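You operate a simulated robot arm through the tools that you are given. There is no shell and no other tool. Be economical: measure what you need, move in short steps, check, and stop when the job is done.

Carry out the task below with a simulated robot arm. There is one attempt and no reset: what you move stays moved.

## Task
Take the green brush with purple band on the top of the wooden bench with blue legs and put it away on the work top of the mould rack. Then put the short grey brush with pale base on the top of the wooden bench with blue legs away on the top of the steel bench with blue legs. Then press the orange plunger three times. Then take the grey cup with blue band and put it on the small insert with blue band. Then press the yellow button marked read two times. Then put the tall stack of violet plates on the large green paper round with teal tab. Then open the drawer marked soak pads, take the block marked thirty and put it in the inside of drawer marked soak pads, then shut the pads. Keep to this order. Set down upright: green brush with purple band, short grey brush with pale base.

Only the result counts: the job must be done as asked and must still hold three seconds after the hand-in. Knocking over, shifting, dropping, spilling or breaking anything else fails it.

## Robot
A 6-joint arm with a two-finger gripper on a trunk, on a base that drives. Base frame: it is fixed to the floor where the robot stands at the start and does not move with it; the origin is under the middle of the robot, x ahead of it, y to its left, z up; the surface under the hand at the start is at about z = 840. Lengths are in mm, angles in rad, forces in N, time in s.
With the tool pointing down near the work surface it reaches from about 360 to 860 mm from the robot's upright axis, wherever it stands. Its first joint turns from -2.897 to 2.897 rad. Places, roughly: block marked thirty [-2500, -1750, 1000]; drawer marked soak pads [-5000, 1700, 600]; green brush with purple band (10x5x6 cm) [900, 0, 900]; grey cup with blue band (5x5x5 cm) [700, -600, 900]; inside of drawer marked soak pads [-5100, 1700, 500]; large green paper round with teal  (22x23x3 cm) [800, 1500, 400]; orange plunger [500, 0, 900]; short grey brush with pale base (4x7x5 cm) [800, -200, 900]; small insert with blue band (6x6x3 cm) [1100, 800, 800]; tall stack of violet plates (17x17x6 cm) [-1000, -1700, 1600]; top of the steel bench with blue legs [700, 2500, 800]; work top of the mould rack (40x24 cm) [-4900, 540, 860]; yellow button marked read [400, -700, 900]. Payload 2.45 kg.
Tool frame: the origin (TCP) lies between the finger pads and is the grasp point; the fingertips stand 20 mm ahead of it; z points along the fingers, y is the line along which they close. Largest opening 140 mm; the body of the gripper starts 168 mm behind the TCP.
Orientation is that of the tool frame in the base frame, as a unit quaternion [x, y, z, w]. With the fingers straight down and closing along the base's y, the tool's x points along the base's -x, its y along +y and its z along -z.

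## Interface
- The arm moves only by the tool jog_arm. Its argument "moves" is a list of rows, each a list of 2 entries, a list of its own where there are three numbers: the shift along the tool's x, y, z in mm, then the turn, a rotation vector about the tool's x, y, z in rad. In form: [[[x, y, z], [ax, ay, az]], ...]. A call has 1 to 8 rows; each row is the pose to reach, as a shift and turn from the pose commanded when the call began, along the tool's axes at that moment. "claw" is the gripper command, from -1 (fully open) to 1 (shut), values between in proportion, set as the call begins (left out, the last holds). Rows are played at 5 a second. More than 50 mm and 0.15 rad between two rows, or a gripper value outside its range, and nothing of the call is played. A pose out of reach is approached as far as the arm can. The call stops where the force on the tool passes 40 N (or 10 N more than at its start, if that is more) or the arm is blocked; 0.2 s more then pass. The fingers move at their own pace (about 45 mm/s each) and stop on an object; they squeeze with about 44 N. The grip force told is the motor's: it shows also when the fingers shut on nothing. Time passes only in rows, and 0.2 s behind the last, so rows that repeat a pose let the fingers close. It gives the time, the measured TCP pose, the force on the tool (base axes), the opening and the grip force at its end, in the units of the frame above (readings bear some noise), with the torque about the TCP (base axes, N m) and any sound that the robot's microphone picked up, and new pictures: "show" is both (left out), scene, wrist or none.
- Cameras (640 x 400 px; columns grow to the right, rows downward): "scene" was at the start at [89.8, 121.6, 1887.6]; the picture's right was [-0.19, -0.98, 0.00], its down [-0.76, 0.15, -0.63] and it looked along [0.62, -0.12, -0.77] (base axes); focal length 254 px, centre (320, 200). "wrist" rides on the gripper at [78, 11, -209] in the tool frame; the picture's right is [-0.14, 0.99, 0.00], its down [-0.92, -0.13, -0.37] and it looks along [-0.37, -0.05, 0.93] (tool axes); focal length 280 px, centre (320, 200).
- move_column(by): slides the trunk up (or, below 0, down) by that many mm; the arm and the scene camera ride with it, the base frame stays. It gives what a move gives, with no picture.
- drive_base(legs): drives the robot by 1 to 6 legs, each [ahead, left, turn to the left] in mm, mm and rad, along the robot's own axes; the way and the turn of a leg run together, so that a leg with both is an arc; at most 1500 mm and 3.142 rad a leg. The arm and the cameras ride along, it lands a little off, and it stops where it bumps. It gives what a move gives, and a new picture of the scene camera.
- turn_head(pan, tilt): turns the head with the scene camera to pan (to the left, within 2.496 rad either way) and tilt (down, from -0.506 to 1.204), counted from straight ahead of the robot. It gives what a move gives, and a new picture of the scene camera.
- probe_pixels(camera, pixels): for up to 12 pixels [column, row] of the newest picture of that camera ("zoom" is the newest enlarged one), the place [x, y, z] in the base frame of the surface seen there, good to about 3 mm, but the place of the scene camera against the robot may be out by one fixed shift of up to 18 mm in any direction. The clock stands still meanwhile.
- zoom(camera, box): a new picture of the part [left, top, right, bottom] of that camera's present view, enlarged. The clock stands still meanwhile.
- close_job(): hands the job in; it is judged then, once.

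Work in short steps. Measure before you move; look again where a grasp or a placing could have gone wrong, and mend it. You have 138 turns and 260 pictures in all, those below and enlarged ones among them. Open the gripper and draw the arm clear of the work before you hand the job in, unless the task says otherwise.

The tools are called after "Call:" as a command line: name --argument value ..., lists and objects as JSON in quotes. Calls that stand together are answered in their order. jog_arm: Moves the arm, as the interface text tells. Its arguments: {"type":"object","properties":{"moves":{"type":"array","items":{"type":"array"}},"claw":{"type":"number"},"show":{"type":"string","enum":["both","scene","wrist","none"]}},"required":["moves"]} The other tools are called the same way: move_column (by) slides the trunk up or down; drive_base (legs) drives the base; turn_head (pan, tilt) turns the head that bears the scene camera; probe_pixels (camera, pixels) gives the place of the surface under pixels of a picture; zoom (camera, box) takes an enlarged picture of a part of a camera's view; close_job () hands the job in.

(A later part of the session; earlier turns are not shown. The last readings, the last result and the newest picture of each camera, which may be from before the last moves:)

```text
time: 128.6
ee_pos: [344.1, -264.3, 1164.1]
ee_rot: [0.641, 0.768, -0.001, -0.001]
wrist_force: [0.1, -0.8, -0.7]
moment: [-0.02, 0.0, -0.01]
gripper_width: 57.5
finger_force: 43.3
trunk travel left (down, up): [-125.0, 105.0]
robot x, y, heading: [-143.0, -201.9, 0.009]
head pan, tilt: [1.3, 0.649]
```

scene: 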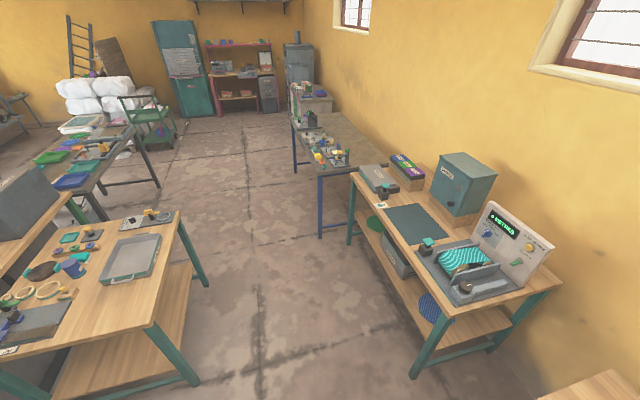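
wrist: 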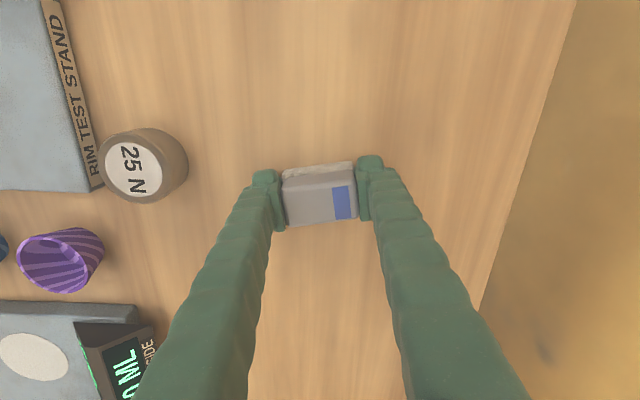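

I check the lane width between the left table and the teal bench.

Call:
probe_pixels --camera "scene" --pixels '[[450, 316], [352, 175], [147, 328], [180, 213], [318, 178], [420, 370], [320, 232], [350, 155], [300, 128]]'

Call:
drive_base --legs '[[0, 1000, 0]]'

```text
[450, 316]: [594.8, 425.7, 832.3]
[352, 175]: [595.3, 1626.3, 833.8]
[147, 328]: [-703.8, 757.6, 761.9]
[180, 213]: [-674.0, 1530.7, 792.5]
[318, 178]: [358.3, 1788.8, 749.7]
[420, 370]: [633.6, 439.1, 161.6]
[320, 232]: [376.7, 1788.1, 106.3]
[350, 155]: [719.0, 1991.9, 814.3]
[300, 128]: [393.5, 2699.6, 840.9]
```

```text
time: 137.6
ee_pos: [331.3, 734.6, 1164.7]
ee_rot: [0.636, 0.772, -0.001, 0.0]
wrist_force: [0.1, -0.5, -1.0]
moment: [-0.03, 0.05, 0.02]
gripper_width: 58.2
finger_force: 44.1
trunk travel left (down, up): [-125.0, 105.0]
robot x, y, heading: [-155.3, 793.3, 0.019]
head pan, tilt: [1.3, 0.649]
```

scene: 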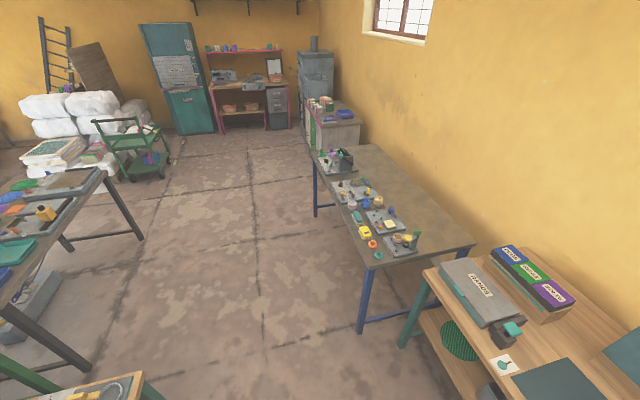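

The steel bench (front edge x≈360, y from 1790) has its free strip at the back. I drive on to y≈2350 and look.

Call:
drive_base --legs '[[0, 1480, -0.015]]'

Call:
turn_head --pan 0.25 --tilt 0.75

```text
time: 150.8
ee_pos: [324.0, 2209.4, 1165.6]
ee_rot: [0.648, 0.761, -0.001, -0.001]
wrist_force: [-0.2, -0.3, -0.6]
moment: [0.0, -0.02, 0.04]
gripper_width: 58.0
finger_force: 43.3
trunk travel left (down, up): [-125.0, 105.0]
robot x, y, heading: [-159.5, 2283.6, -0.013]
head pan, tilt: [1.3, 0.649]
```

scene: 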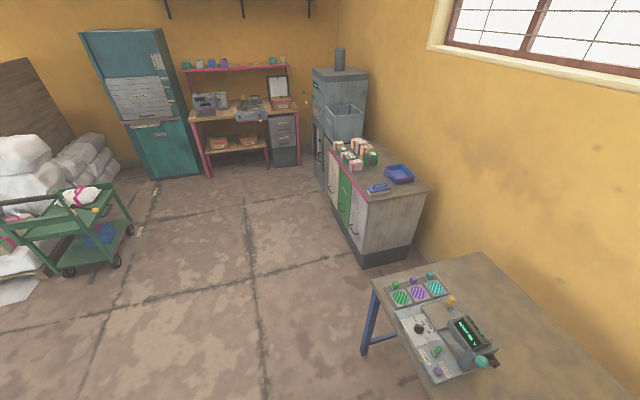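

```text
time: 152.1
ee_pos: [324.3, 2209.2, 1165.6]
ee_rot: [0.648, 0.761, -0.001, -0.001]
wrist_force: [-1.4, 0.6, -1.3]
moment: [0.01, -0.04, -0.03]
gripper_width: 58.0
finger_force: 44.0
trunk travel left (down, up): [-125.0, 105.0]
robot x, y, heading: [-160.1, 2282.4, -0.01]
head pan, tilt: [0.25, 0.75]
```

scene: 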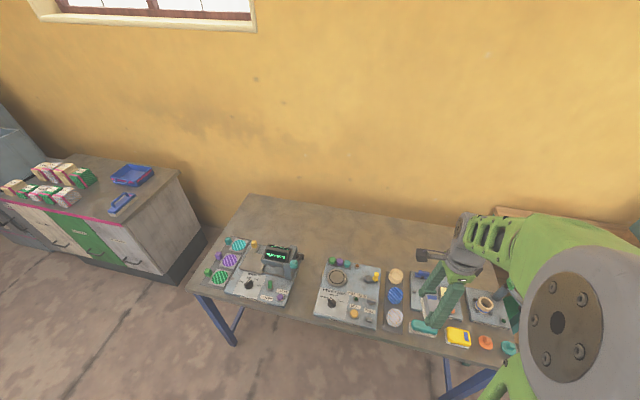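

I probe the free area at the back of the steel bench.

Call:
probe_pixels --camera "scene" --pixels '[[340, 230], [300, 225], [380, 235], [320, 245], [355, 263], [296, 262], [250, 200], [450, 225], [325, 318], [340, 258], [395, 250]]'

Call:
zoom --camera "scene" --box '[200, 180, 460, 340]'

```text
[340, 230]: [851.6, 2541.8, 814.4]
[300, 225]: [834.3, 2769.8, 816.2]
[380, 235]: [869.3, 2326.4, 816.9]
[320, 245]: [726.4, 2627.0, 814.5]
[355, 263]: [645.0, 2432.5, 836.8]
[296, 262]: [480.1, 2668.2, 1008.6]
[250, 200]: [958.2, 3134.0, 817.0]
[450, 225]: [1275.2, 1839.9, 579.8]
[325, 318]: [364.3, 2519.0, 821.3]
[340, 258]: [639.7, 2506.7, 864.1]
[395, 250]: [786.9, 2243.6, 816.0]
```

```text
2.46 times, centred on (330, 260) of scene
```

zoom: 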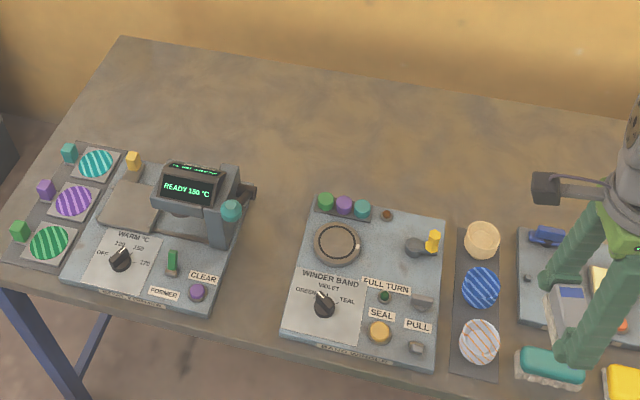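

Free area round (790, 2540). I drive to about (40, 2480) and re-probe with the wrist camera.

Call:
drive_base --legs '[[195, 200, 0.01]]'

Call:
jog_arm --moves '[[[10, 45, 0], [0, 0, 0]], [[20, 88, 0], [0, 0, 0]], [[30, 132, 0], [0, 0, 0]], [[40, 176, 0], [0, 0, 0]], [[50, 220, 0], [0, 0, 0]]]' --show "wrist"

```text
time: 154.5
ee_pos: [523.3, 2410.9, 1163.6]
ee_rot: [0.644, 0.765, -0.001, -0.001]
wrist_force: [0.2, -0.4, -0.5]
moment: [-0.05, 0.02, 0.0]
gripper_width: 58.1
finger_force: 44.4
trunk travel left (down, up): [-125.0, 105.0]
robot x, y, heading: [40.0, 2479.2, -0.001]
head pan, tilt: [0.25, 0.75]
```

scene: 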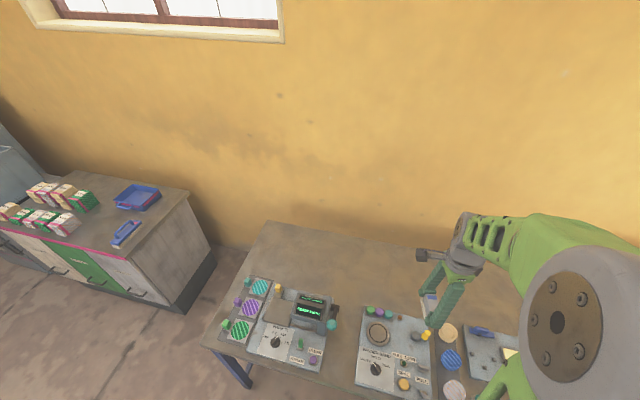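

```text
time: 155.7
ee_pos: [733.0, 2498.0, 1162.6]
ee_rot: [0.644, 0.765, -0.001, -0.001]
wrist_force: [0.5, -0.5, -0.7]
moment: [-0.03, 0.04, -0.01]
gripper_width: 57.7
finger_force: 44.6
trunk travel left (down, up): [-125.0, 105.0]
robot x, y, heading: [42.8, 2477.8, 0.0]
head pan, tilt: [0.25, 0.75]
```

wrist: 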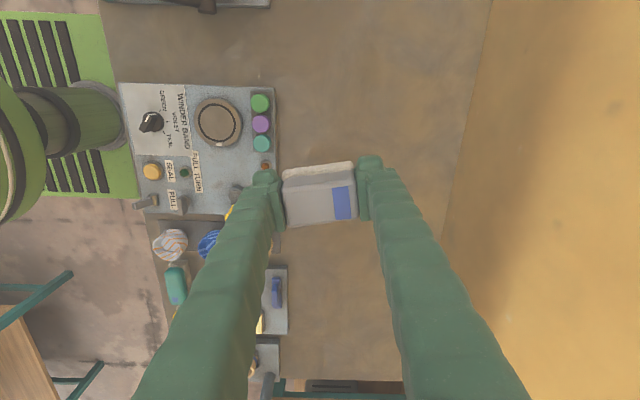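

The place ahead is free; I probe its height and shift over while lowering.

Call:
probe_pixels --camera "wrist" --pixels '[[340, 130], [310, 90], [390, 110], [360, 60], [272, 120], [470, 110]]'

Call:
jog_arm --moves '[[[18, 32, 20], [0, 0, 0]], [[36, 64, 40], [0, 0, 0]], [[36, 64, 85], [0, 0, 0]], [[36, 64, 130], [0, 0, 0]], [[36, 64, 175], [0, 0, 0]], [[36, 64, 220], [0, 0, 0]], [[36, 64, 265], [0, 0, 0]], [[36, 64, 290], [0, 0, 0]]]' --show "wrist"

```text
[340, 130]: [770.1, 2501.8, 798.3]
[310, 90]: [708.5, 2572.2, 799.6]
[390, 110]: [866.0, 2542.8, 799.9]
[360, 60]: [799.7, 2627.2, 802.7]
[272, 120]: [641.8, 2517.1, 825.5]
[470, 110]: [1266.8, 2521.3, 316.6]
```

```text
time: 157.5
ee_pos: [787.4, 2543.7, 874.5]
ee_rot: [0.645, 0.765, -0.002, 0.0]
wrist_force: [0.2, -0.2, -1.0]
moment: [0.01, 0.0, -0.02]
gripper_width: 57.8
finger_force: 43.4
trunk travel left (down, up): [-125.0, 105.0]
robot x, y, heading: [40.7, 2478.8, -0.002]
head pan, tilt: [0.25, 0.75]
```

wrist: 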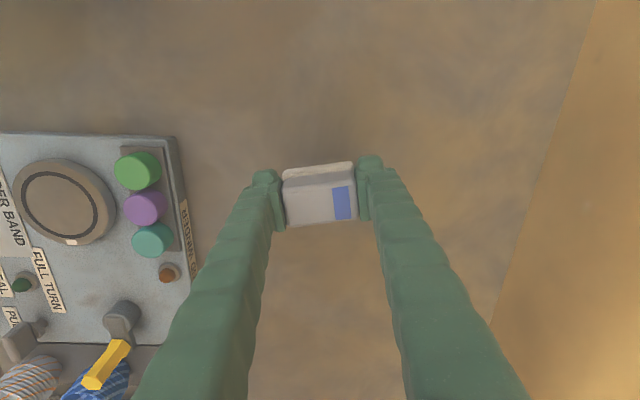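

Table z≈800, so release near TCP z 833. Lower, then open to about 90 mm and rise.

Call:
jog_arm --moves '[[[0, 0, 25], [0, 0, 0]], [[0, 0, 37], [0, 0, 0]], [[0, 0, 40], [0, 0, 0]], [[0, 0, 42], [0, 0, 0]], [[0, 0, 43], [0, 0, 0]]]' --show "none"

Call:
jog_arm --moves '[[[0, 0, 0], [0, 0, 0]], [[0, 0, 0], [0, 0, 0]], [[0, 0, 0], [0, 0, 0]], [[0, 0, 0], [0, 0, 0]], [[0, 0, -30], [0, 0, 0]], [[0, 0, -80], [0, 0, 0]], [[0, 0, -130], [0, 0, 0]]]' --claw -0.3 --show "wrist"

```text
time: 158.7
ee_pos: [787.5, 2543.7, 832.6]
ee_rot: [0.644, 0.765, 0.0, 0.001]
wrist_force: [-3.1, 0.3, 12.7]
moment: [0.04, 0.1, 0.01]
gripper_width: 57.7
finger_force: 44.1
trunk travel left (down, up): [-125.0, 105.0]
robot x, y, heading: [37.5, 2475.8, 0.003]
head pan, tilt: [0.25, 0.75]
```

```text
time: 160.3
ee_pos: [786.5, 2542.0, 963.7]
ee_rot: [0.644, 0.765, -0.001, 0.0]
wrist_force: [-0.3, 0.2, -0.8]
moment: [-0.03, -0.06, 0.03]
gripper_width: 90.9
finger_force: 0.2
trunk travel left (down, up): [-125.0, 105.0]
robot x, y, heading: [38.6, 2480.3, 0.004]
head pan, tilt: [0.25, 0.75]
```

wrist: 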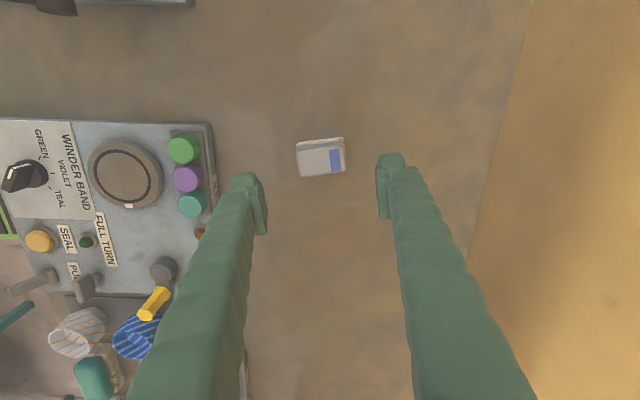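

Set down upright. Lift, draw in with claws shut, and drive back to the wooden bench.

Call:
jog_arm --moves '[[[0, 0, -45], [0, 0, 0]], [[0, 0, -90], [0, 0, 0]], [[0, 0, -135], [0, 0, 0]], [[0, -45, -160], [0, 0, 0]], [[0, -90, -180], [0, 0, 0]], [[0, -138, -185], [0, 0, 0]], [[0, -186, -185], [0, 0, 0]], [[0, -230, -185], [0, 0, 0]]]' --claw 1 --show "none"

Call:
drive_base --legs '[[-200, 0, 0], [0, -1280, 0], [0, -1250, 0]]'

Call:
turn_head --pan 0.15 --tilt 0.9

```text
refused: row 4 steps farther than a row can; nothing moved
```

```text
time: 168.0
ee_pos: [585.3, 1838.6, 962.7]
ee_rot: [0.642, 0.767, 0.004, -0.003]
wrist_force: [-0.1, 0.9, 0.0]
moment: [-0.09, 0.01, 0.02]
gripper_width: 91.1
finger_force: 0.1
trunk travel left (down, up): [-125.0, 105.0]
robot x, y, heading: [-162.1, 1759.0, 0.006]
head pan, tilt: [0.25, 0.75]
stopped in leg 2: the force on the tool passed its limit at 55 N (the readings are from after the stop); the commanded pose is now the measured one
```

scene: 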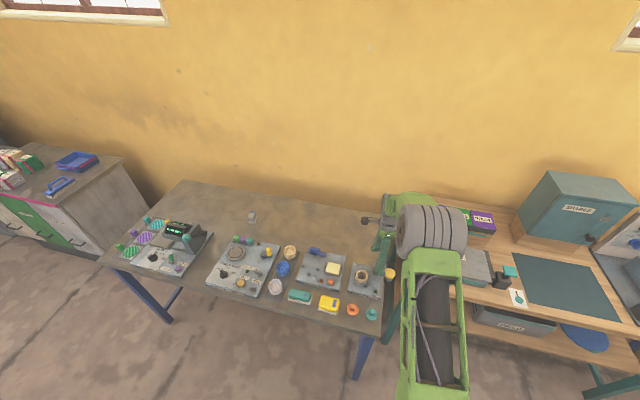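

```text
time: 168.7
ee_pos: [586.2, 1837.1, 962.7]
ee_rot: [0.641, 0.767, 0.004, -0.003]
wrist_force: [-0.5, 0.0, -1.3]
moment: [-0.01, -0.01, -0.01]
gripper_width: 91.0
finger_force: 0.1
trunk travel left (down, up): [-125.0, 105.0]
robot x, y, heading: [-160.4, 1759.7, 0.005]
head pan, tilt: [0.15, 0.901]
```

scene: 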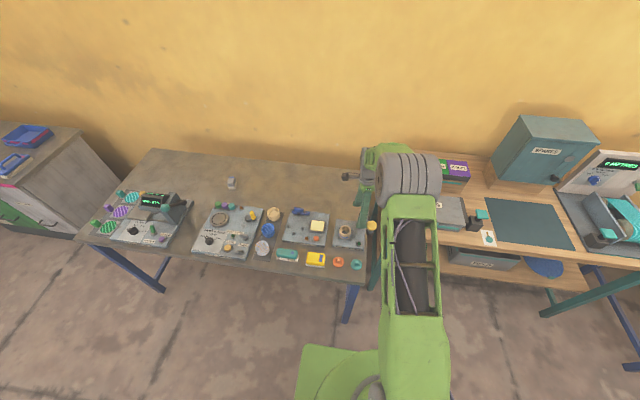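

The jog was refused and the drive went with the arm still out; it stopped on a contact at (585,1838,963). I look with the wrist camera and from the scene at what was touched.

Call:
jog_arm --moves '[[[0, 0, 0], [0, 0, 0]]]' --show "wrist"

Call:
zoom --camera "scene" --box '[270, 140, 510, 290]'

```text
time: 169.1
ee_pos: [586.3, 1837.6, 962.9]
ee_rot: [0.642, 0.767, 0.004, -0.003]
wrist_force: [-0.9, -0.1, 0.4]
moment: [0.0, -0.01, -0.02]
gripper_width: 90.9
finger_force: 0.1
trunk travel left (down, up): [-125.0, 105.0]
robot x, y, heading: [-161.8, 1759.2, 0.004]
head pan, tilt: [0.15, 0.901]
```

wrist: 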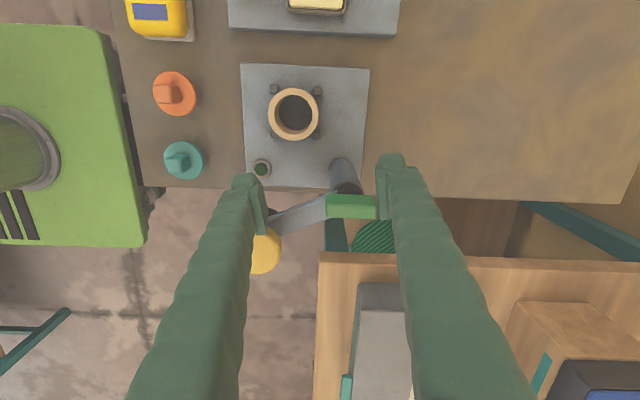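

```text
2.67 times, centred on (390, 215) of scene
```

zoom: 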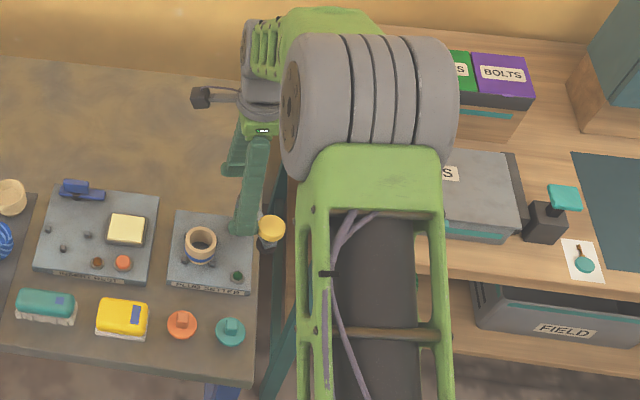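

The fingers touched the plug setter's post/lever at the right end of the steel bench. I lift straight up, then inspect it.

Call:
jog_arm --moves '[[[3, 0, 0], [0, 0, 0]], [[6, 0, -30], [0, 0, 0]], [[6, 0, -75], [0, 0, 0]], [[6, 0, -120], [0, 0, 0]], [[6, 0, -165], [0, 0, 0]], [[6, 0, -200], [0, 0, 0]]]' --show "wrist"

Call:
zoom --camera "wrist" --box '[220, 60, 420, 260]'

```text
time: 170.5
ee_pos: [584.2, 1840.0, 1162.5]
ee_rot: [0.641, 0.768, 0.003, -0.004]
wrist_force: [-0.1, -0.2, 0.6]
moment: [-0.02, -0.01, 0.01]
gripper_width: 91.2
finger_force: 0.0
trunk travel left (down, up): [-125.0, 105.0]
robot x, y, heading: [-165.1, 1759.6, 0.009]
head pan, tilt: [0.15, 0.901]
```

wrist: 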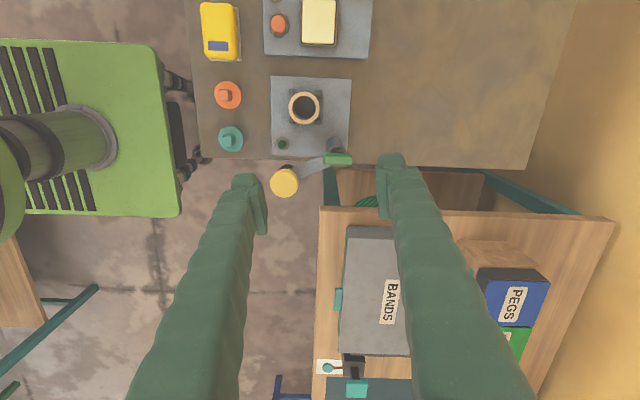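

```text
2.00 times, centred on (320, 160) of wrist
```

zoom: 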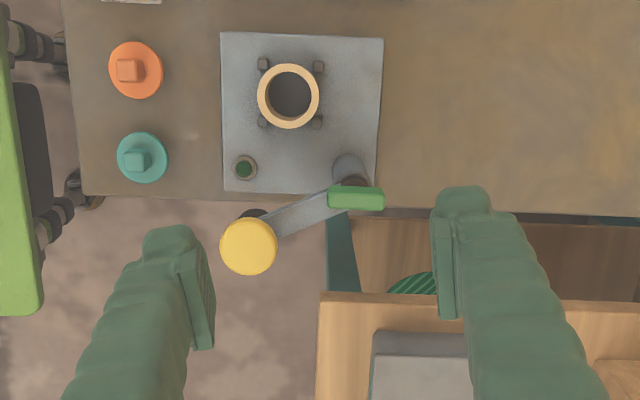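

I measure the plug setter: ring, post, arm head and green handle.

Call:
probe_pixels --camera "wrist" --pixels '[[284, 183], [304, 108], [318, 100], [340, 159], [350, 159], [330, 159], [335, 145], [310, 167], [298, 172], [282, 144]]'

Call:
turn_head --pan -0.05 --tilt 1.0

```text
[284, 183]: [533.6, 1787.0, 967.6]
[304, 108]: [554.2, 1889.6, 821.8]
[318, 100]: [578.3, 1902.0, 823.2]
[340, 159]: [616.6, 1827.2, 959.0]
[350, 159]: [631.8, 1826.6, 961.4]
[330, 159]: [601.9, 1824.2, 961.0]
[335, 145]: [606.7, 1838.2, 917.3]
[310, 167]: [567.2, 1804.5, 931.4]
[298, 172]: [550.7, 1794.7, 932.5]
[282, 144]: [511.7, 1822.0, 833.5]
```

```text
time: 171.3
ee_pos: [585.4, 1840.5, 1163.3]
ee_rot: [0.642, 0.767, 0.005, -0.004]
wrist_force: [0.8, -0.3, 0.4]
moment: [0.03, 0.01, 0.01]
gripper_width: 91.1
finger_force: 0.1
trunk travel left (down, up): [-125.0, 105.0]
robot x, y, heading: [-164.5, 1757.0, 0.005]
head pan, tilt: [-0.051, 1.0]
```

scene: 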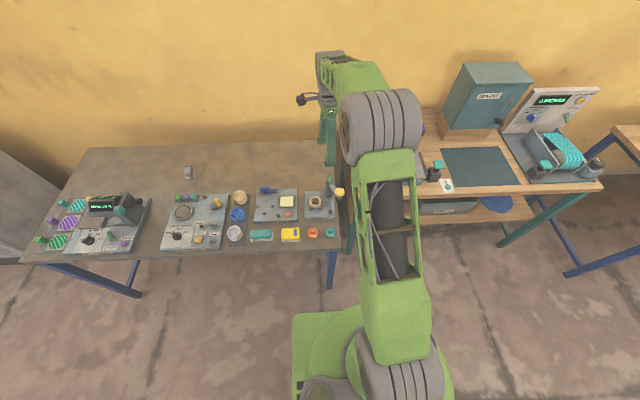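

The ring was uncovered in the earlier pictures too, and the head was at the same place; the finger met the fixed post, so nothing seems shifted. Now I draw the arm in before driving on.

Call:
jog_arm --moves '[[[0, -45, 0], [0, 0, 0]], [[0, -90, 0], [0, 0, 0]], [[0, -135, 0], [0, 0, 0]], [[0, -180, 0], [0, 0, 0]], [[0, -225, 0], [0, 0, 0]], [[0, -260, 0], [0, 0, 0]]]' --claw 1 --show "none"

```text
time: 172.7
ee_pos: [328.2, 1795.2, 1162.9]
ee_rot: [0.641, 0.767, 0.005, -0.004]
wrist_force: [0.5, -0.2, 0.5]
moment: [-0.01, -0.04, 0.02]
gripper_width: 0.0
finger_force: 25.8
trunk travel left (down, up): [-125.0, 105.0]
robot x, y, heading: [-165.1, 1759.4, 0.007]
head pan, tilt: [-0.051, 1.0]
```

Arm is in at radius ~490. Drive to about (-60,-50) at the wooden bench.

Call:
drive_base --legs '[[0, -900, 0], [0, -910, 0], [90, 0, 0]]'

Call:
jog_arm --moves '[[[10, 0, 0], [0, 0, 0]]]' --show "wrist"

```text
time: 189.6
ee_pos: [423.9, -13.1, 1161.3]
ee_rot: [0.642, 0.767, 0.004, -0.004]
wrist_force: [0.3, -0.5, 0.1]
moment: [0.0, 0.11, -0.01]
gripper_width: 0.2
finger_force: 29.4
trunk travel left (down, up): [-125.0, 105.0]
robot x, y, heading: [-69.8, -47.8, 0.002]
head pan, tilt: [-0.051, 1.0]
```

scene: 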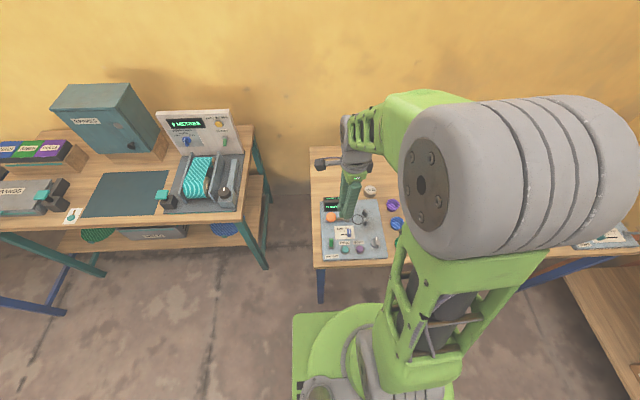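

```text
time: 189.9
ee_pos: [420.3, -3.8, 1162.4]
ee_rot: [0.642, 0.767, 0.004, -0.004]
wrist_force: [0.0, -0.3, 0.2]
moment: [0.0, 0.05, 0.0]
gripper_width: 0.0
finger_force: 29.1
trunk travel left (down, up): [-125.0, 105.0]
robot x, y, heading: [-69.2, -49.9, 0.007]
head pan, tilt: [-0.051, 1.0]
```

wrist: 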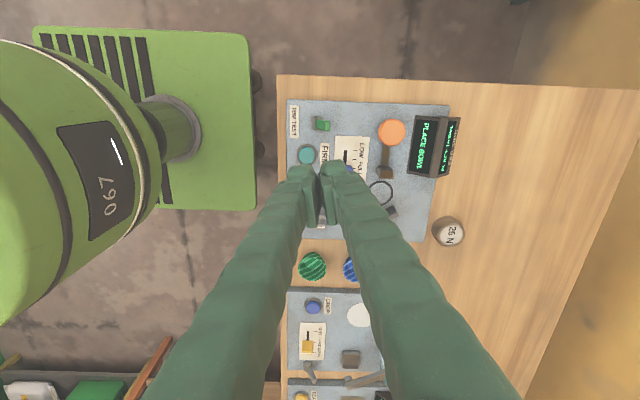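

The orange plunger is at (392,132); I zoom in and probe it.

Call:
zoom --camera "wrist" --box '[280, 90, 460, 220]'

Call:
probe_pixels --camera "wrist" --pixels '[[392, 131], [382, 128], [401, 131], [391, 121], [391, 142], [387, 160], [386, 172], [425, 145], [410, 120]]'

```text
3.08 times, centred on (370, 155) of wrist
```

zoom: 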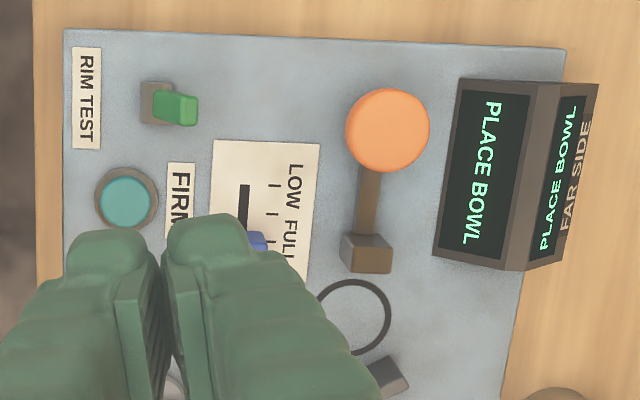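

```text
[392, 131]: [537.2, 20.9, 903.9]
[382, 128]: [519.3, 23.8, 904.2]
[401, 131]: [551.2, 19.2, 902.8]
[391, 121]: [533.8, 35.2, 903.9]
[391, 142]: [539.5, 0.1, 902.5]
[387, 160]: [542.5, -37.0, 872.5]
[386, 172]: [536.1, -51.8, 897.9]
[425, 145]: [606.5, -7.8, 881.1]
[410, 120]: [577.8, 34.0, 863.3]
```

Plunger centre (537,19), top z≈904. I bring the shut fingertips just above it.

Call:
jog_arm --moves '[[[0, 40, 0], [0, 0, 0]], [[0, 80, 20], [0, 0, 0]], [[2, 119, 45], [0, 0, 0]], [[2, 119, 90], [0, 0, 0]], [[2, 119, 135], [0, 0, 0]], [[2, 119, 180], [0, 0, 0]], [[2, 119, 218], [0, 0, 0]]]' --show "wrist"

```text
time: 191.6
ee_pos: [537.1, 21.6, 945.9]
ee_rot: [0.642, 0.767, 0.004, -0.003]
wrist_force: [-0.2, 0.4, 0.0]
moment: [-0.01, 0.01, -0.02]
gripper_width: 0.2
finger_force: 29.4
trunk travel left (down, up): [-125.0, 105.0]
robot x, y, heading: [-72.1, -52.8, 0.0]
head pan, tilt: [-0.051, 1.0]
```

wrist: 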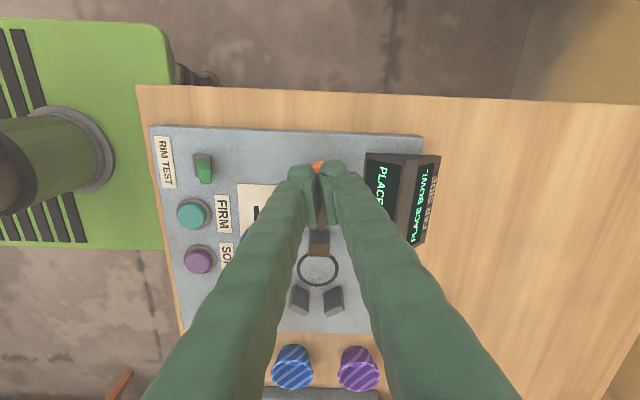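

Right over it. First press: down in 3 mm steps, watching force and sound.

Call:
jog_arm --moves '[[[0, 0, 18], [0, 0, 0]], [[0, 0, 22], [0, 0, 0]], [[0, 0, 25], [0, 0, 0]], [[0, 0, 28], [0, 0, 0]], [[0, 0, 31], [0, 0, 0]], [[0, 0, 34], [0, 0, 0]], [[0, 0, 37], [0, 0, 0]]]' --show "none"

```text
time: 193.2
ee_pos: [536.8, 22.8, 908.1]
ee_rot: [0.642, 0.767, 0.003, -0.004]
wrist_force: [0.9, -1.0, 3.6]
moment: [-0.06, 0.0, 0.01]
gripper_width: 5.9
finger_force: 29.9
trunk travel left (down, up): [-125.0, 105.0]
robot x, y, heading: [-70.0, -46.6, 0.004]
head pan, tilt: [-0.051, 1.0]
heard: click
```

A click at TCP z≈908. I come up fully and look (display may count).

Call:
jog_arm --moves '[[[0, 0, -10], [0, 0, 0]], [[0, 0, -30], [0, 0, 0]], [[0, 0, -38], [0, 0, 0]], [[0, 0, -38], [0, 0, 0]]]' --show "wrist"

Call:
zoom --camera "wrist" --box '[250, 120, 450, 270]'

```text
time: 194.2
ee_pos: [536.0, 22.8, 945.6]
ee_rot: [0.642, 0.767, 0.003, -0.003]
wrist_force: [0.1, -0.1, 0.3]
moment: [-0.04, -0.01, 0.02]
gripper_width: 0.0
finger_force: 28.8
trunk travel left (down, up): [-125.0, 105.0]
robot x, y, heading: [-68.6, -46.2, 0.007]
head pan, tilt: [-0.051, 1.0]
```

wrist: 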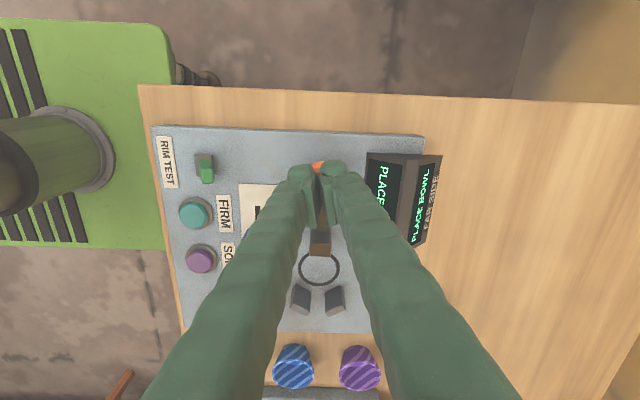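

```text
2.67 times, centred on (350, 195) of wrist
```

zoom: 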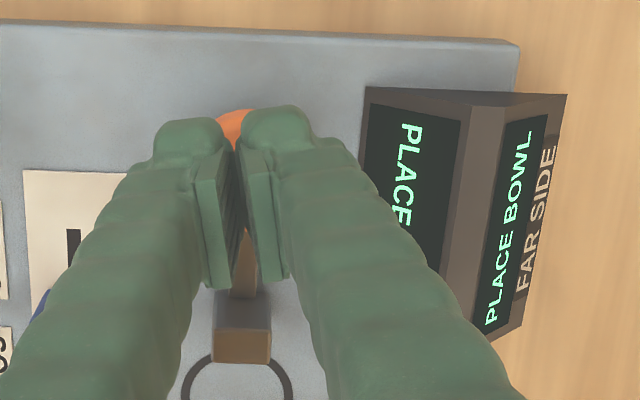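

One click heard, knob is back up. Second press with the same stroke.

Call:
jog_arm --moves '[[[0, 0, 18], [0, 0, 0]], [[0, 0, 25], [0, 0, 0]], [[0, 0, 31], [0, 0, 0]], [[0, 0, 37], [0, 0, 0]], [[0, 0, 37], [0, 0, 0]], [[0, 0, 20], [0, 0, 0]], [[0, 0, 0], [0, 0, 0]], [[0, 0, 0], [0, 0, 0]]]' --show "none"

Call:
jog_arm --moves '[[[0, 0, 18], [0, 0, 0]], [[0, 0, 25], [0, 0, 0]], [[0, 0, 31], [0, 0, 0]], [[0, 0, 37], [0, 0, 0]], [[0, 0, 37], [0, 0, 0]], [[0, 0, 20], [0, 0, 0]], [[0, 0, 0], [0, 0, 0]], [[0, 0, 0], [0, 0, 0]]]' --show "wrist"

```text
time: 195.9
ee_pos: [536.4, 21.6, 946.5]
ee_rot: [0.641, 0.768, 0.003, -0.003]
wrist_force: [0.0, 0.6, 0.0]
moment: [-0.01, 0.03, 0.0]
gripper_width: 0.3
finger_force: 29.3
trunk travel left (down, up): [-125.0, 105.0]
robot x, y, heading: [-68.1, -50.8, 0.003]
head pan, tilt: [-0.051, 1.0]
heard: click
```

```text
time: 197.8
ee_pos: [536.8, 21.8, 945.7]
ee_rot: [0.641, 0.767, 0.003, -0.004]
wrist_force: [-0.8, 0.2, -0.1]
moment: [-0.01, 0.0, -0.02]
gripper_width: 0.0
finger_force: 29.6
trunk travel left (down, up): [-125.0, 105.0]
robot x, y, heading: [-71.5, -50.7, 0.002]
head pan, tilt: [-0.051, 1.0]
heard: click
```

wrist: 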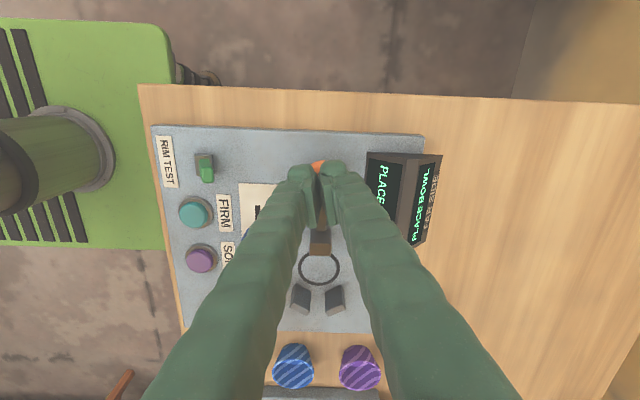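

Three clicks, three presses. I lift, draw in and drive right to stand before the grey cup.

Call:
jog_arm --moves '[[[0, 0, -45], [0, 0, 0]], [[0, 0, -90], [0, 0, 0]], [[0, 0, -135], [0, 0, 0]], [[0, 0, -180], [0, 0, 0]], [[0, -30, -215], [0, 0, 0]], [[0, -70, -220], [0, 0, 0]]]' --claw -1 --show "none"

```text
time: 199.2
ee_pos: [466.1, 7.5, 1166.8]
ee_rot: [0.642, 0.767, 0.004, -0.004]
wrist_force: [-0.5, 0.8, 0.4]
moment: [0.02, -0.03, 0.01]
gripper_width: 123.7
finger_force: 0.0
trunk travel left (down, up): [-125.0, 105.0]
robot x, y, heading: [-72.0, -52.6, 0.004]
head pan, tilt: [-0.051, 1.0]
```

Arm is clear at z 1167. I drive to about (-20,-600) and look.

Call:
drive_base --legs '[[0, -560, 0], [50, 0, 0]]'

Call:
jog_arm --moves '[[[0, 40, 0], [0, 0, 0]], [[0, 80, 0], [0, 0, 0]], [[0, 110, 0], [0, 0, 0]]]' --show "wrist"

```text
time: 205.1
ee_pos: [519.8, -552.0, 1165.7]
ee_rot: [0.643, 0.766, 0.004, -0.004]
wrist_force: [1.0, 1.2, -0.1]
moment: [0.01, 0.08, 0.01]
gripper_width: 140.0
finger_force: 0.1
trunk travel left (down, up): [-125.0, 105.0]
robot x, y, heading: [-16.2, -606.4, 0.002]
head pan, tilt: [-0.051, 1.0]
```

scene: 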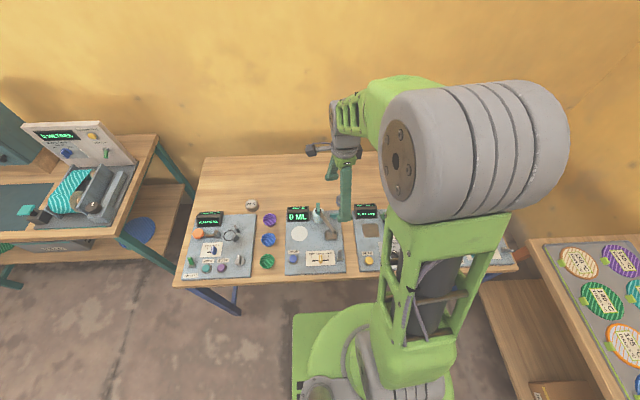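

```text
time: 205.9
ee_pos: [627.4, -533.5, 1165.0]
ee_rot: [0.643, 0.766, 0.003, -0.004]
wrist_force: [0.2, 0.3, 0.2]
moment: [-0.01, 0.03, 0.06]
gripper_width: 140.3
finger_force: 0.0
trunk travel left (down, up): [-125.0, 105.0]
robot x, y, heading: [-16.8, -606.2, -0.0]
head pan, tilt: [-0.051, 1.0]
```

wrist: 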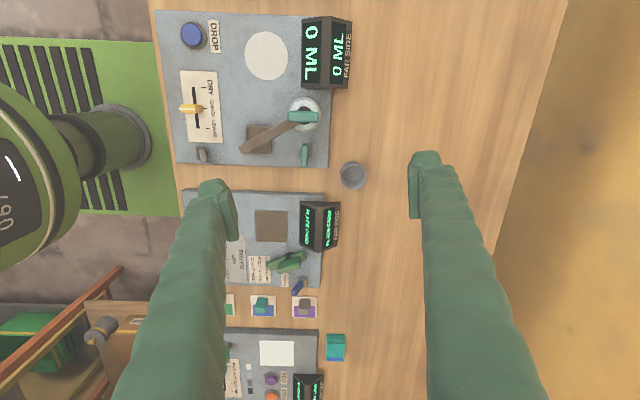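

Cup at (353,175) beside the dispenser board. I zoom and probe.

Call:
zoom --camera "wrist" --box '[260, 90, 420, 250]'

Call:
probe_pixels --camera "wrist" --pixels '[[353, 163], [341, 177], [365, 172], [353, 187], [353, 176], [385, 170], [329, 100], [340, 210], [304, 155], [302, 117], [322, 120], [344, 60]]'

```text
2.50 times, centred on (340, 170) of wrist
```

zoom: 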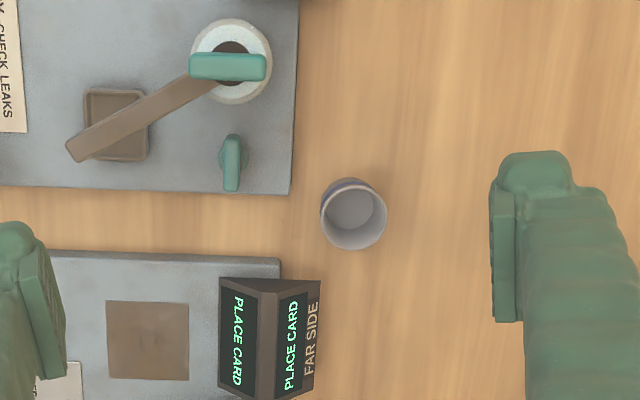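

```text
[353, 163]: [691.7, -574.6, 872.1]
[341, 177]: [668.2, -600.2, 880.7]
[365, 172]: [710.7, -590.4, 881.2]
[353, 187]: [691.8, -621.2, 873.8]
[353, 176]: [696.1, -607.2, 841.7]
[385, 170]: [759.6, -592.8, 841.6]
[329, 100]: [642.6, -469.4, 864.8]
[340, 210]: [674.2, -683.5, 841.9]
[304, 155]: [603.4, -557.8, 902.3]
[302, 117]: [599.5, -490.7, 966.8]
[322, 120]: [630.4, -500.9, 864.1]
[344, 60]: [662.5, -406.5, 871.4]
```

Rim centre about (690,-598), top z≈882. I check the display and board corners near it.

Call:
probe_pixels --camera "wrist" --pixels '[[340, 206], [338, 225], [316, 204], [330, 203], [327, 165], [329, 140], [341, 204], [341, 172], [366, 178], [350, 188], [356, 163]]'

```text
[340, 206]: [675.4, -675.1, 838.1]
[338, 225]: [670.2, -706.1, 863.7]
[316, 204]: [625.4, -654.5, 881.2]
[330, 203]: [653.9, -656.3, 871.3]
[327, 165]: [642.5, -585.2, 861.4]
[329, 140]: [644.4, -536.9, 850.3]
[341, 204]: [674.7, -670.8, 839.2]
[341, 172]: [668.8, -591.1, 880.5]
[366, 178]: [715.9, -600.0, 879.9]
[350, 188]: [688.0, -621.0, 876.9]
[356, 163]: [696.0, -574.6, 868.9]
```

Clear for a grip along nearly y. I turn by -1.645 and move above the cup, narrowing to ~86 mm.

Call:
jog_arm --moves '[[[-10, 7, 0], [0, 0, -0.15]], [[-20, 14, 0], [0, 0, -0.3]], [[-30, 21, 0], [0, 0, -0.45]], [[-40, 28, 0], [0, 0, -0.6]], [[-50, 35, 0], [0, 0, -0.75]], [[-60, 42, 0], [0, 0, -0.9]], [[-70, 48, 0], [0, 0, -1.05]], [[-74.5, 51.5, 0], [0, 0, -1.2]]]' --claw -0.23 --show "none"

Call:
jog_arm --moves '[[[0, 0, 30], [0, 0, -0.15]], [[0, 0, 60], [0, 0, -0.3]], [[0, 0, 100], [0, 0, -0.445]], [[0, 0, 140], [0, 0, -0.445]], [[0, 0, 180], [0, 0, -0.445]]]' --show "wrist"

```text
time: 207.7
ee_pos: [691.3, -597.8, 1165.3]
ee_rot: [0.096, 0.995, 0.006, -0.001]
wrist_force: [-1.0, -0.4, -0.1]
moment: [0.01, 0.02, 0.01]
gripper_width: 86.0
finger_force: 0.1
trunk travel left (down, up): [-125.0, 105.0]
robot x, y, heading: [-16.6, -608.1, 0.001]
head pan, tilt: [-0.051, 1.0]
```

```text
time: 208.9
ee_pos: [690.8, -594.0, 985.4]
ee_rot: [-0.125, 0.992, 0.005, 0.0]
wrist_force: [-0.4, 0.2, 0.1]
moment: [-0.02, -0.02, -0.02]
gripper_width: 86.3
finger_force: 0.1
trunk travel left (down, up): [-125.0, 105.0]
robot x, y, heading: [-20.6, -608.6, 0.004]
head pan, tilt: [-0.051, 1.0]
```

wrist: 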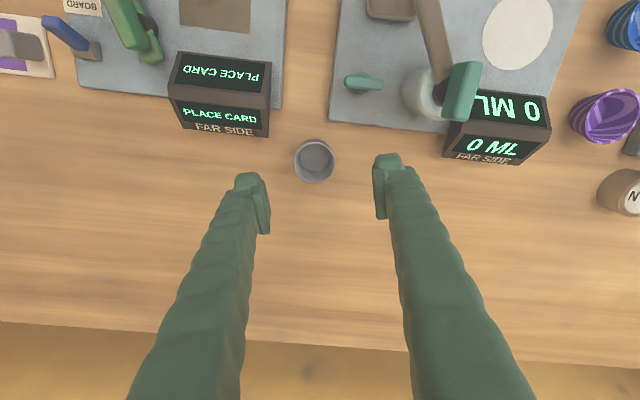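

I check the cup centre again from here.

Call:
probe_pixels --camera "wrist" --pixels '[[315, 142], [296, 162], [334, 162], [314, 181], [314, 165]]'

```text
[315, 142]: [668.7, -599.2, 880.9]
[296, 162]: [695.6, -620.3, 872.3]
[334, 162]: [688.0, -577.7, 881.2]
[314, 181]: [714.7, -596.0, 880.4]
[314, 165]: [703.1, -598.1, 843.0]
```

Centre (692,-598). Shift 4 mm and descend to z≈868, then close.

Call:
jog_arm --moves '[[[-2, -4, 40], [0, 0, 0]], [[-2, -4, 80], [0, 0, 0]], [[-2, -4, 117], [0, 0, 0]], [[-2, -4, 117], [0, 0, 0]]]' --show "none"

Call:
jog_arm --moves '[[[0, 0, 0], [0, 0, 0]], [[0, 0, 0], [0, 0, 0]], [[0, 0, 0], [0, 0, 0]], [[0, 0, 0], [0, 0, 0]], [[0, 0, 0], [0, 0, 0]]]' --claw 1 --show "wrist"

```text
time: 209.9
ee_pos: [692.7, -598.5, 867.6]
ee_rot: [-0.125, 0.992, 0.005, 0.001]
wrist_force: [-0.5, -0.3, 0.4]
moment: [0.0, 0.03, -0.04]
gripper_width: 86.4
finger_force: 0.0
trunk travel left (down, up): [-125.0, 105.0]
robot x, y, heading: [-19.5, -606.6, -0.004]
head pan, tilt: [-0.051, 1.0]
```

```text
time: 211.1
ee_pos: [693.4, -598.5, 868.9]
ee_rot: [-0.125, 0.992, 0.005, 0.0]
wrist_force: [0.9, -1.1, 0.6]
moment: [-0.01, 0.03, 0.02]
gripper_width: 45.5
finger_force: 44.3
trunk travel left (down, up): [-125.0, 105.0]
robot x, y, heading: [-22.4, -606.7, 0.001]
head pan, tilt: [-0.051, 1.0]
```

wrist: 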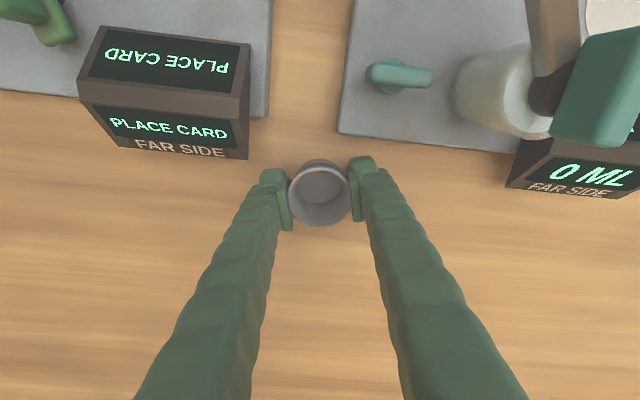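

Cup gripped at 45.5 mm. Lift straight up, then draw in.

Call:
jog_arm --moves '[[[0, 0, -40], [0, 0, 0]], [[0, 0, -85], [0, 0, 0]], [[0, 0, -130], [0, 0, 0]], [[0, 0, -175], [0, 0, 0]], [[0, 0, -220], [0, 0, 0]], [[0, 0, -265], [0, 0, 0]], [[30, 8, -295], [0, 0, 0]], [[75, 19, -295], [0, 0, 0]]]' --show "none"

Call:
jog_arm --moves '[[[45, 12, 0], [0, 0, 0]], [[90, 24, 0], [0, 0, 0]], [[130, 34, 0], [0, 0, 0]]]' --show "wrist"

```text
time: 212.9
ee_pos: [616.3, -603.2, 1163.0]
ee_rot: [-0.124, 0.992, 0.005, 0.0]
wrist_force: [-0.3, 1.0, 0.0]
moment: [0.04, -0.09, 0.0]
gripper_width: 45.2
finger_force: 43.5
trunk travel left (down, up): [-125.0, 105.0]
robot x, y, heading: [-18.2, -607.0, 0.003]
head pan, tilt: [-0.051, 1.0]
```

```text
time: 213.7
ee_pos: [481.3, -600.6, 1163.6]
ee_rot: [-0.125, 0.992, 0.006, 0.0]
wrist_force: [-0.8, 0.9, -1.2]
moment: [-0.02, -0.03, 0.02]
gripper_width: 44.7
finger_force: 44.3
trunk travel left (down, up): [-125.0, 105.0]
robot x, y, heading: [-14.3, -606.3, 0.002]
head pan, tilt: [-0.051, 1.0]
```

wrist: 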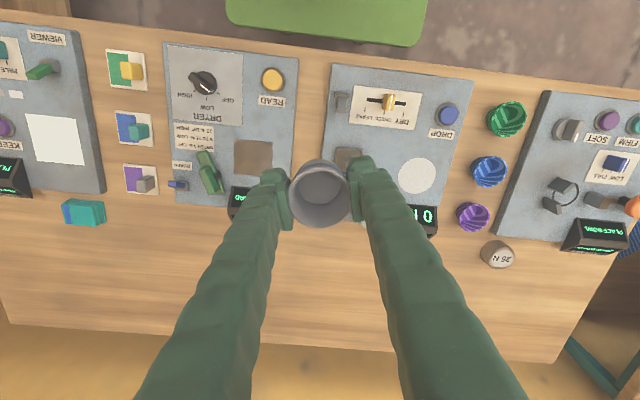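

I back off and drive left to y≈800 in front of the teal bench, then look for the insert.

Call:
drive_base --legs '[[-130, 0, 0], [0, 1380, 0]]'

Call:
turn_head --pan 0.1 --tilt 0.6

```text
time: 226.9
ee_pos: [345.1, 797.2, 1163.0]
ee_rot: [-0.128, 0.992, 0.006, 0.0]
wrist_force: [0.6, -0.2, 0.0]
moment: [0.0, -0.01, 0.04]
gripper_width: 43.6
finger_force: 44.3
trunk travel left (down, up): [-125.0, 105.0]
robot x, y, heading: [-155.4, 784.1, 0.008]
head pan, tilt: [-0.051, 1.0]
```

scene: 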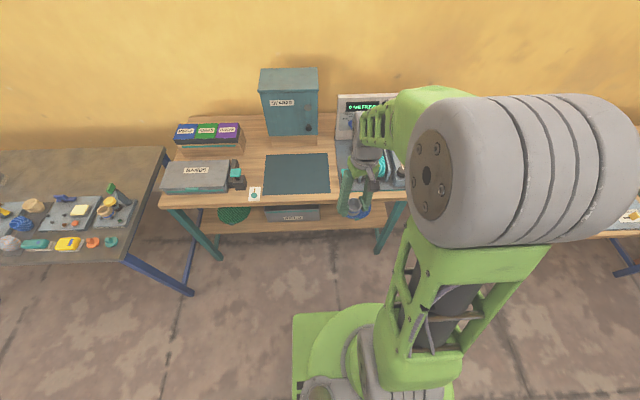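

```text
time: 227.8
ee_pos: [345.9, 797.9, 1163.2]
ee_rot: [-0.127, 0.992, 0.005, 0.0]
wrist_force: [-0.3, -1.3, 0.1]
moment: [-0.02, 0.03, -0.01]
gripper_width: 43.8
finger_force: 44.1
trunk travel left (down, up): [-125.0, 105.0]
robot x, y, heading: [-152.7, 785.4, 0.009]
head pan, tilt: [0.099, 0.6]
```

scene: 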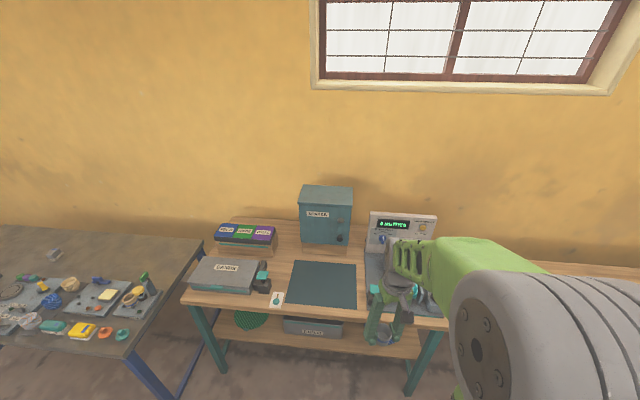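

No insert seen yet; I zoom on the bench and check the cup in the wrist view (opening fell to 43.7).

Call:
zoom --camera "scene" --box '[170, 170, 470, 350]'

Call:
jog_arm --moves '[[[0, 0, 0], [0, 0, 0]]]' --show "wrist"

```text
2.13 times, centred on (320, 260) of scene
```

zoom: 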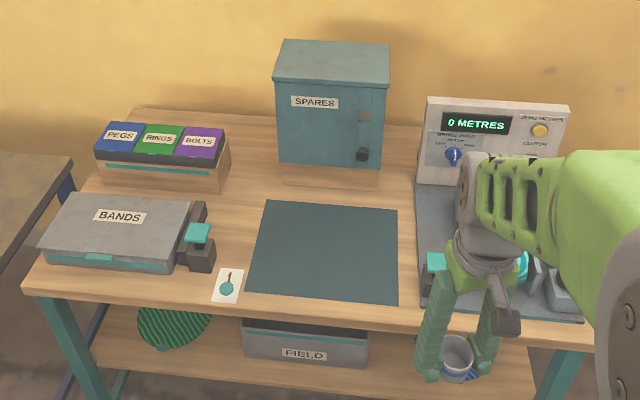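

```text
time: 228.2
ee_pos: [344.9, 797.6, 1163.7]
ee_rot: [-0.128, 0.992, 0.005, 0.001]
wrist_force: [0.1, -0.6, -0.3]
moment: [-0.01, 0.0, -0.01]
gripper_width: 43.8
finger_force: 43.8
trunk travel left (down, up): [-125.0, 105.0]
robot x, y, heading: [-154.9, 790.2, 0.009]
head pan, tilt: [0.099, 0.6]
```

wrist: 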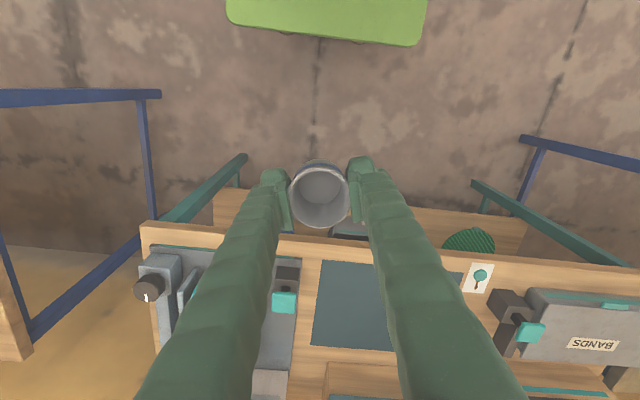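

I probe the cabinet, the machine and the region at x≈1100, y≈800.

Call:
probe_pixels --camera "scene" --pixels '[[325, 190], [302, 240], [350, 243], [325, 250], [371, 225], [435, 225], [360, 232], [364, 255], [366, 300], [288, 300], [355, 300], [350, 263]]'

Call:
zoom --camera "scene" --box '[330, 180, 450, 330]'

```text
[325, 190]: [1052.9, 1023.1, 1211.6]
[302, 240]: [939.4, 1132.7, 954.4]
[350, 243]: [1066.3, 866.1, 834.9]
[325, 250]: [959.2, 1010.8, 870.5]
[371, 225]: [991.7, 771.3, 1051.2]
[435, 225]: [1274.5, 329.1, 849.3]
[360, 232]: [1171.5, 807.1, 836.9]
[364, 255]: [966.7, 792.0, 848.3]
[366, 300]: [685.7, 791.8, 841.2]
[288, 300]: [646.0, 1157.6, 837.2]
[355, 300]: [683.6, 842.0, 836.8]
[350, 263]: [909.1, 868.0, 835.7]
```

```text
2.67 times, centred on (390, 255) of scene
```

zoom: 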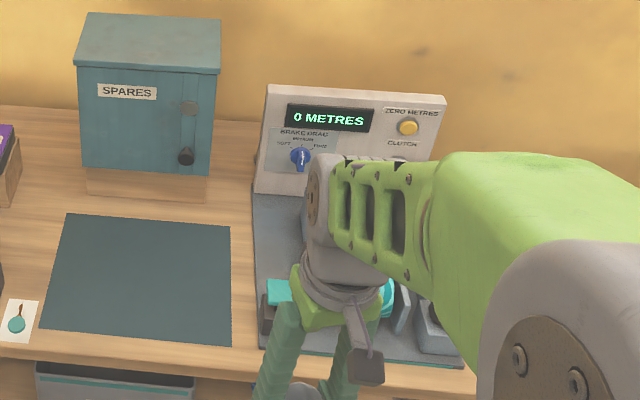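

The spot (1100,800) looks bare from here or hidden behind the "0 METRES" panel. I drive in 330 mm and look over with the wrist camera.

Call:
drive_base --legs '[[330, 0, 0]]'

Call:
jog_arm --moves '[[[-40, 0, 0], [0, 0, 0]], [[-80, 0, 0], [0, 0, 0]], [[-120, 0, -10], [0, 0, 0]]]' --show "wrist"

```text
time: 230.4
ee_pos: [678.7, 799.5, 1162.3]
ee_rot: [-0.128, 0.992, 0.005, -0.001]
wrist_force: [0.5, -0.3, 0.1]
moment: [0.02, 0.01, 0.01]
gripper_width: 43.7
finger_force: 44.2
trunk travel left (down, up): [-125.0, 105.0]
robot x, y, heading: [176.8, 789.6, 0.001]
head pan, tilt: [0.099, 0.6]
```

scene: 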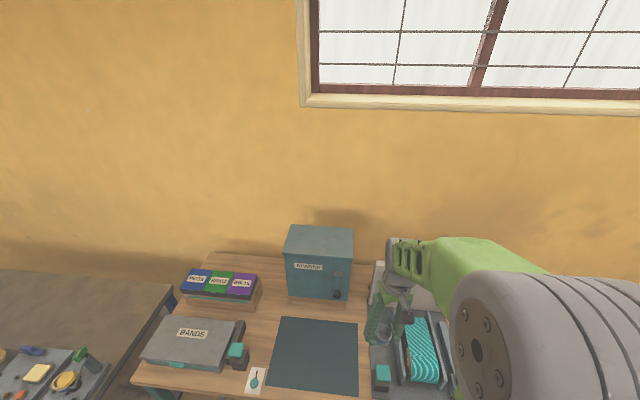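

```text
time: 231.2
ee_pos: [796.0, 827.9, 1172.2]
ee_rot: [-0.127, 0.992, 0.005, -0.001]
wrist_force: [0.5, 0.2, -0.5]
moment: [-0.05, 0.03, 0.01]
gripper_width: 43.7
finger_force: 44.0
trunk travel left (down, up): [-125.0, 105.0]
robot x, y, heading: [181.3, 786.2, 0.003]
head pan, tilt: [0.099, 0.6]
```

wrist: 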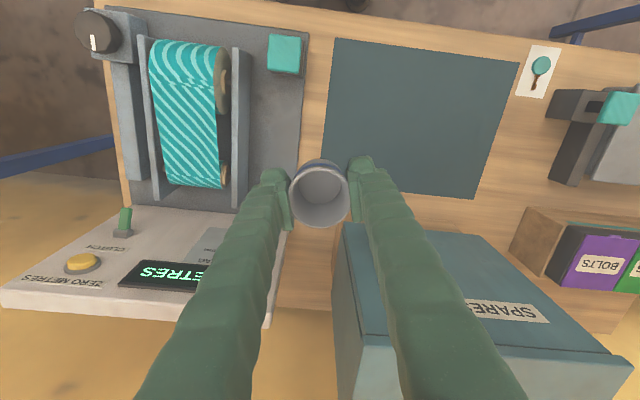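

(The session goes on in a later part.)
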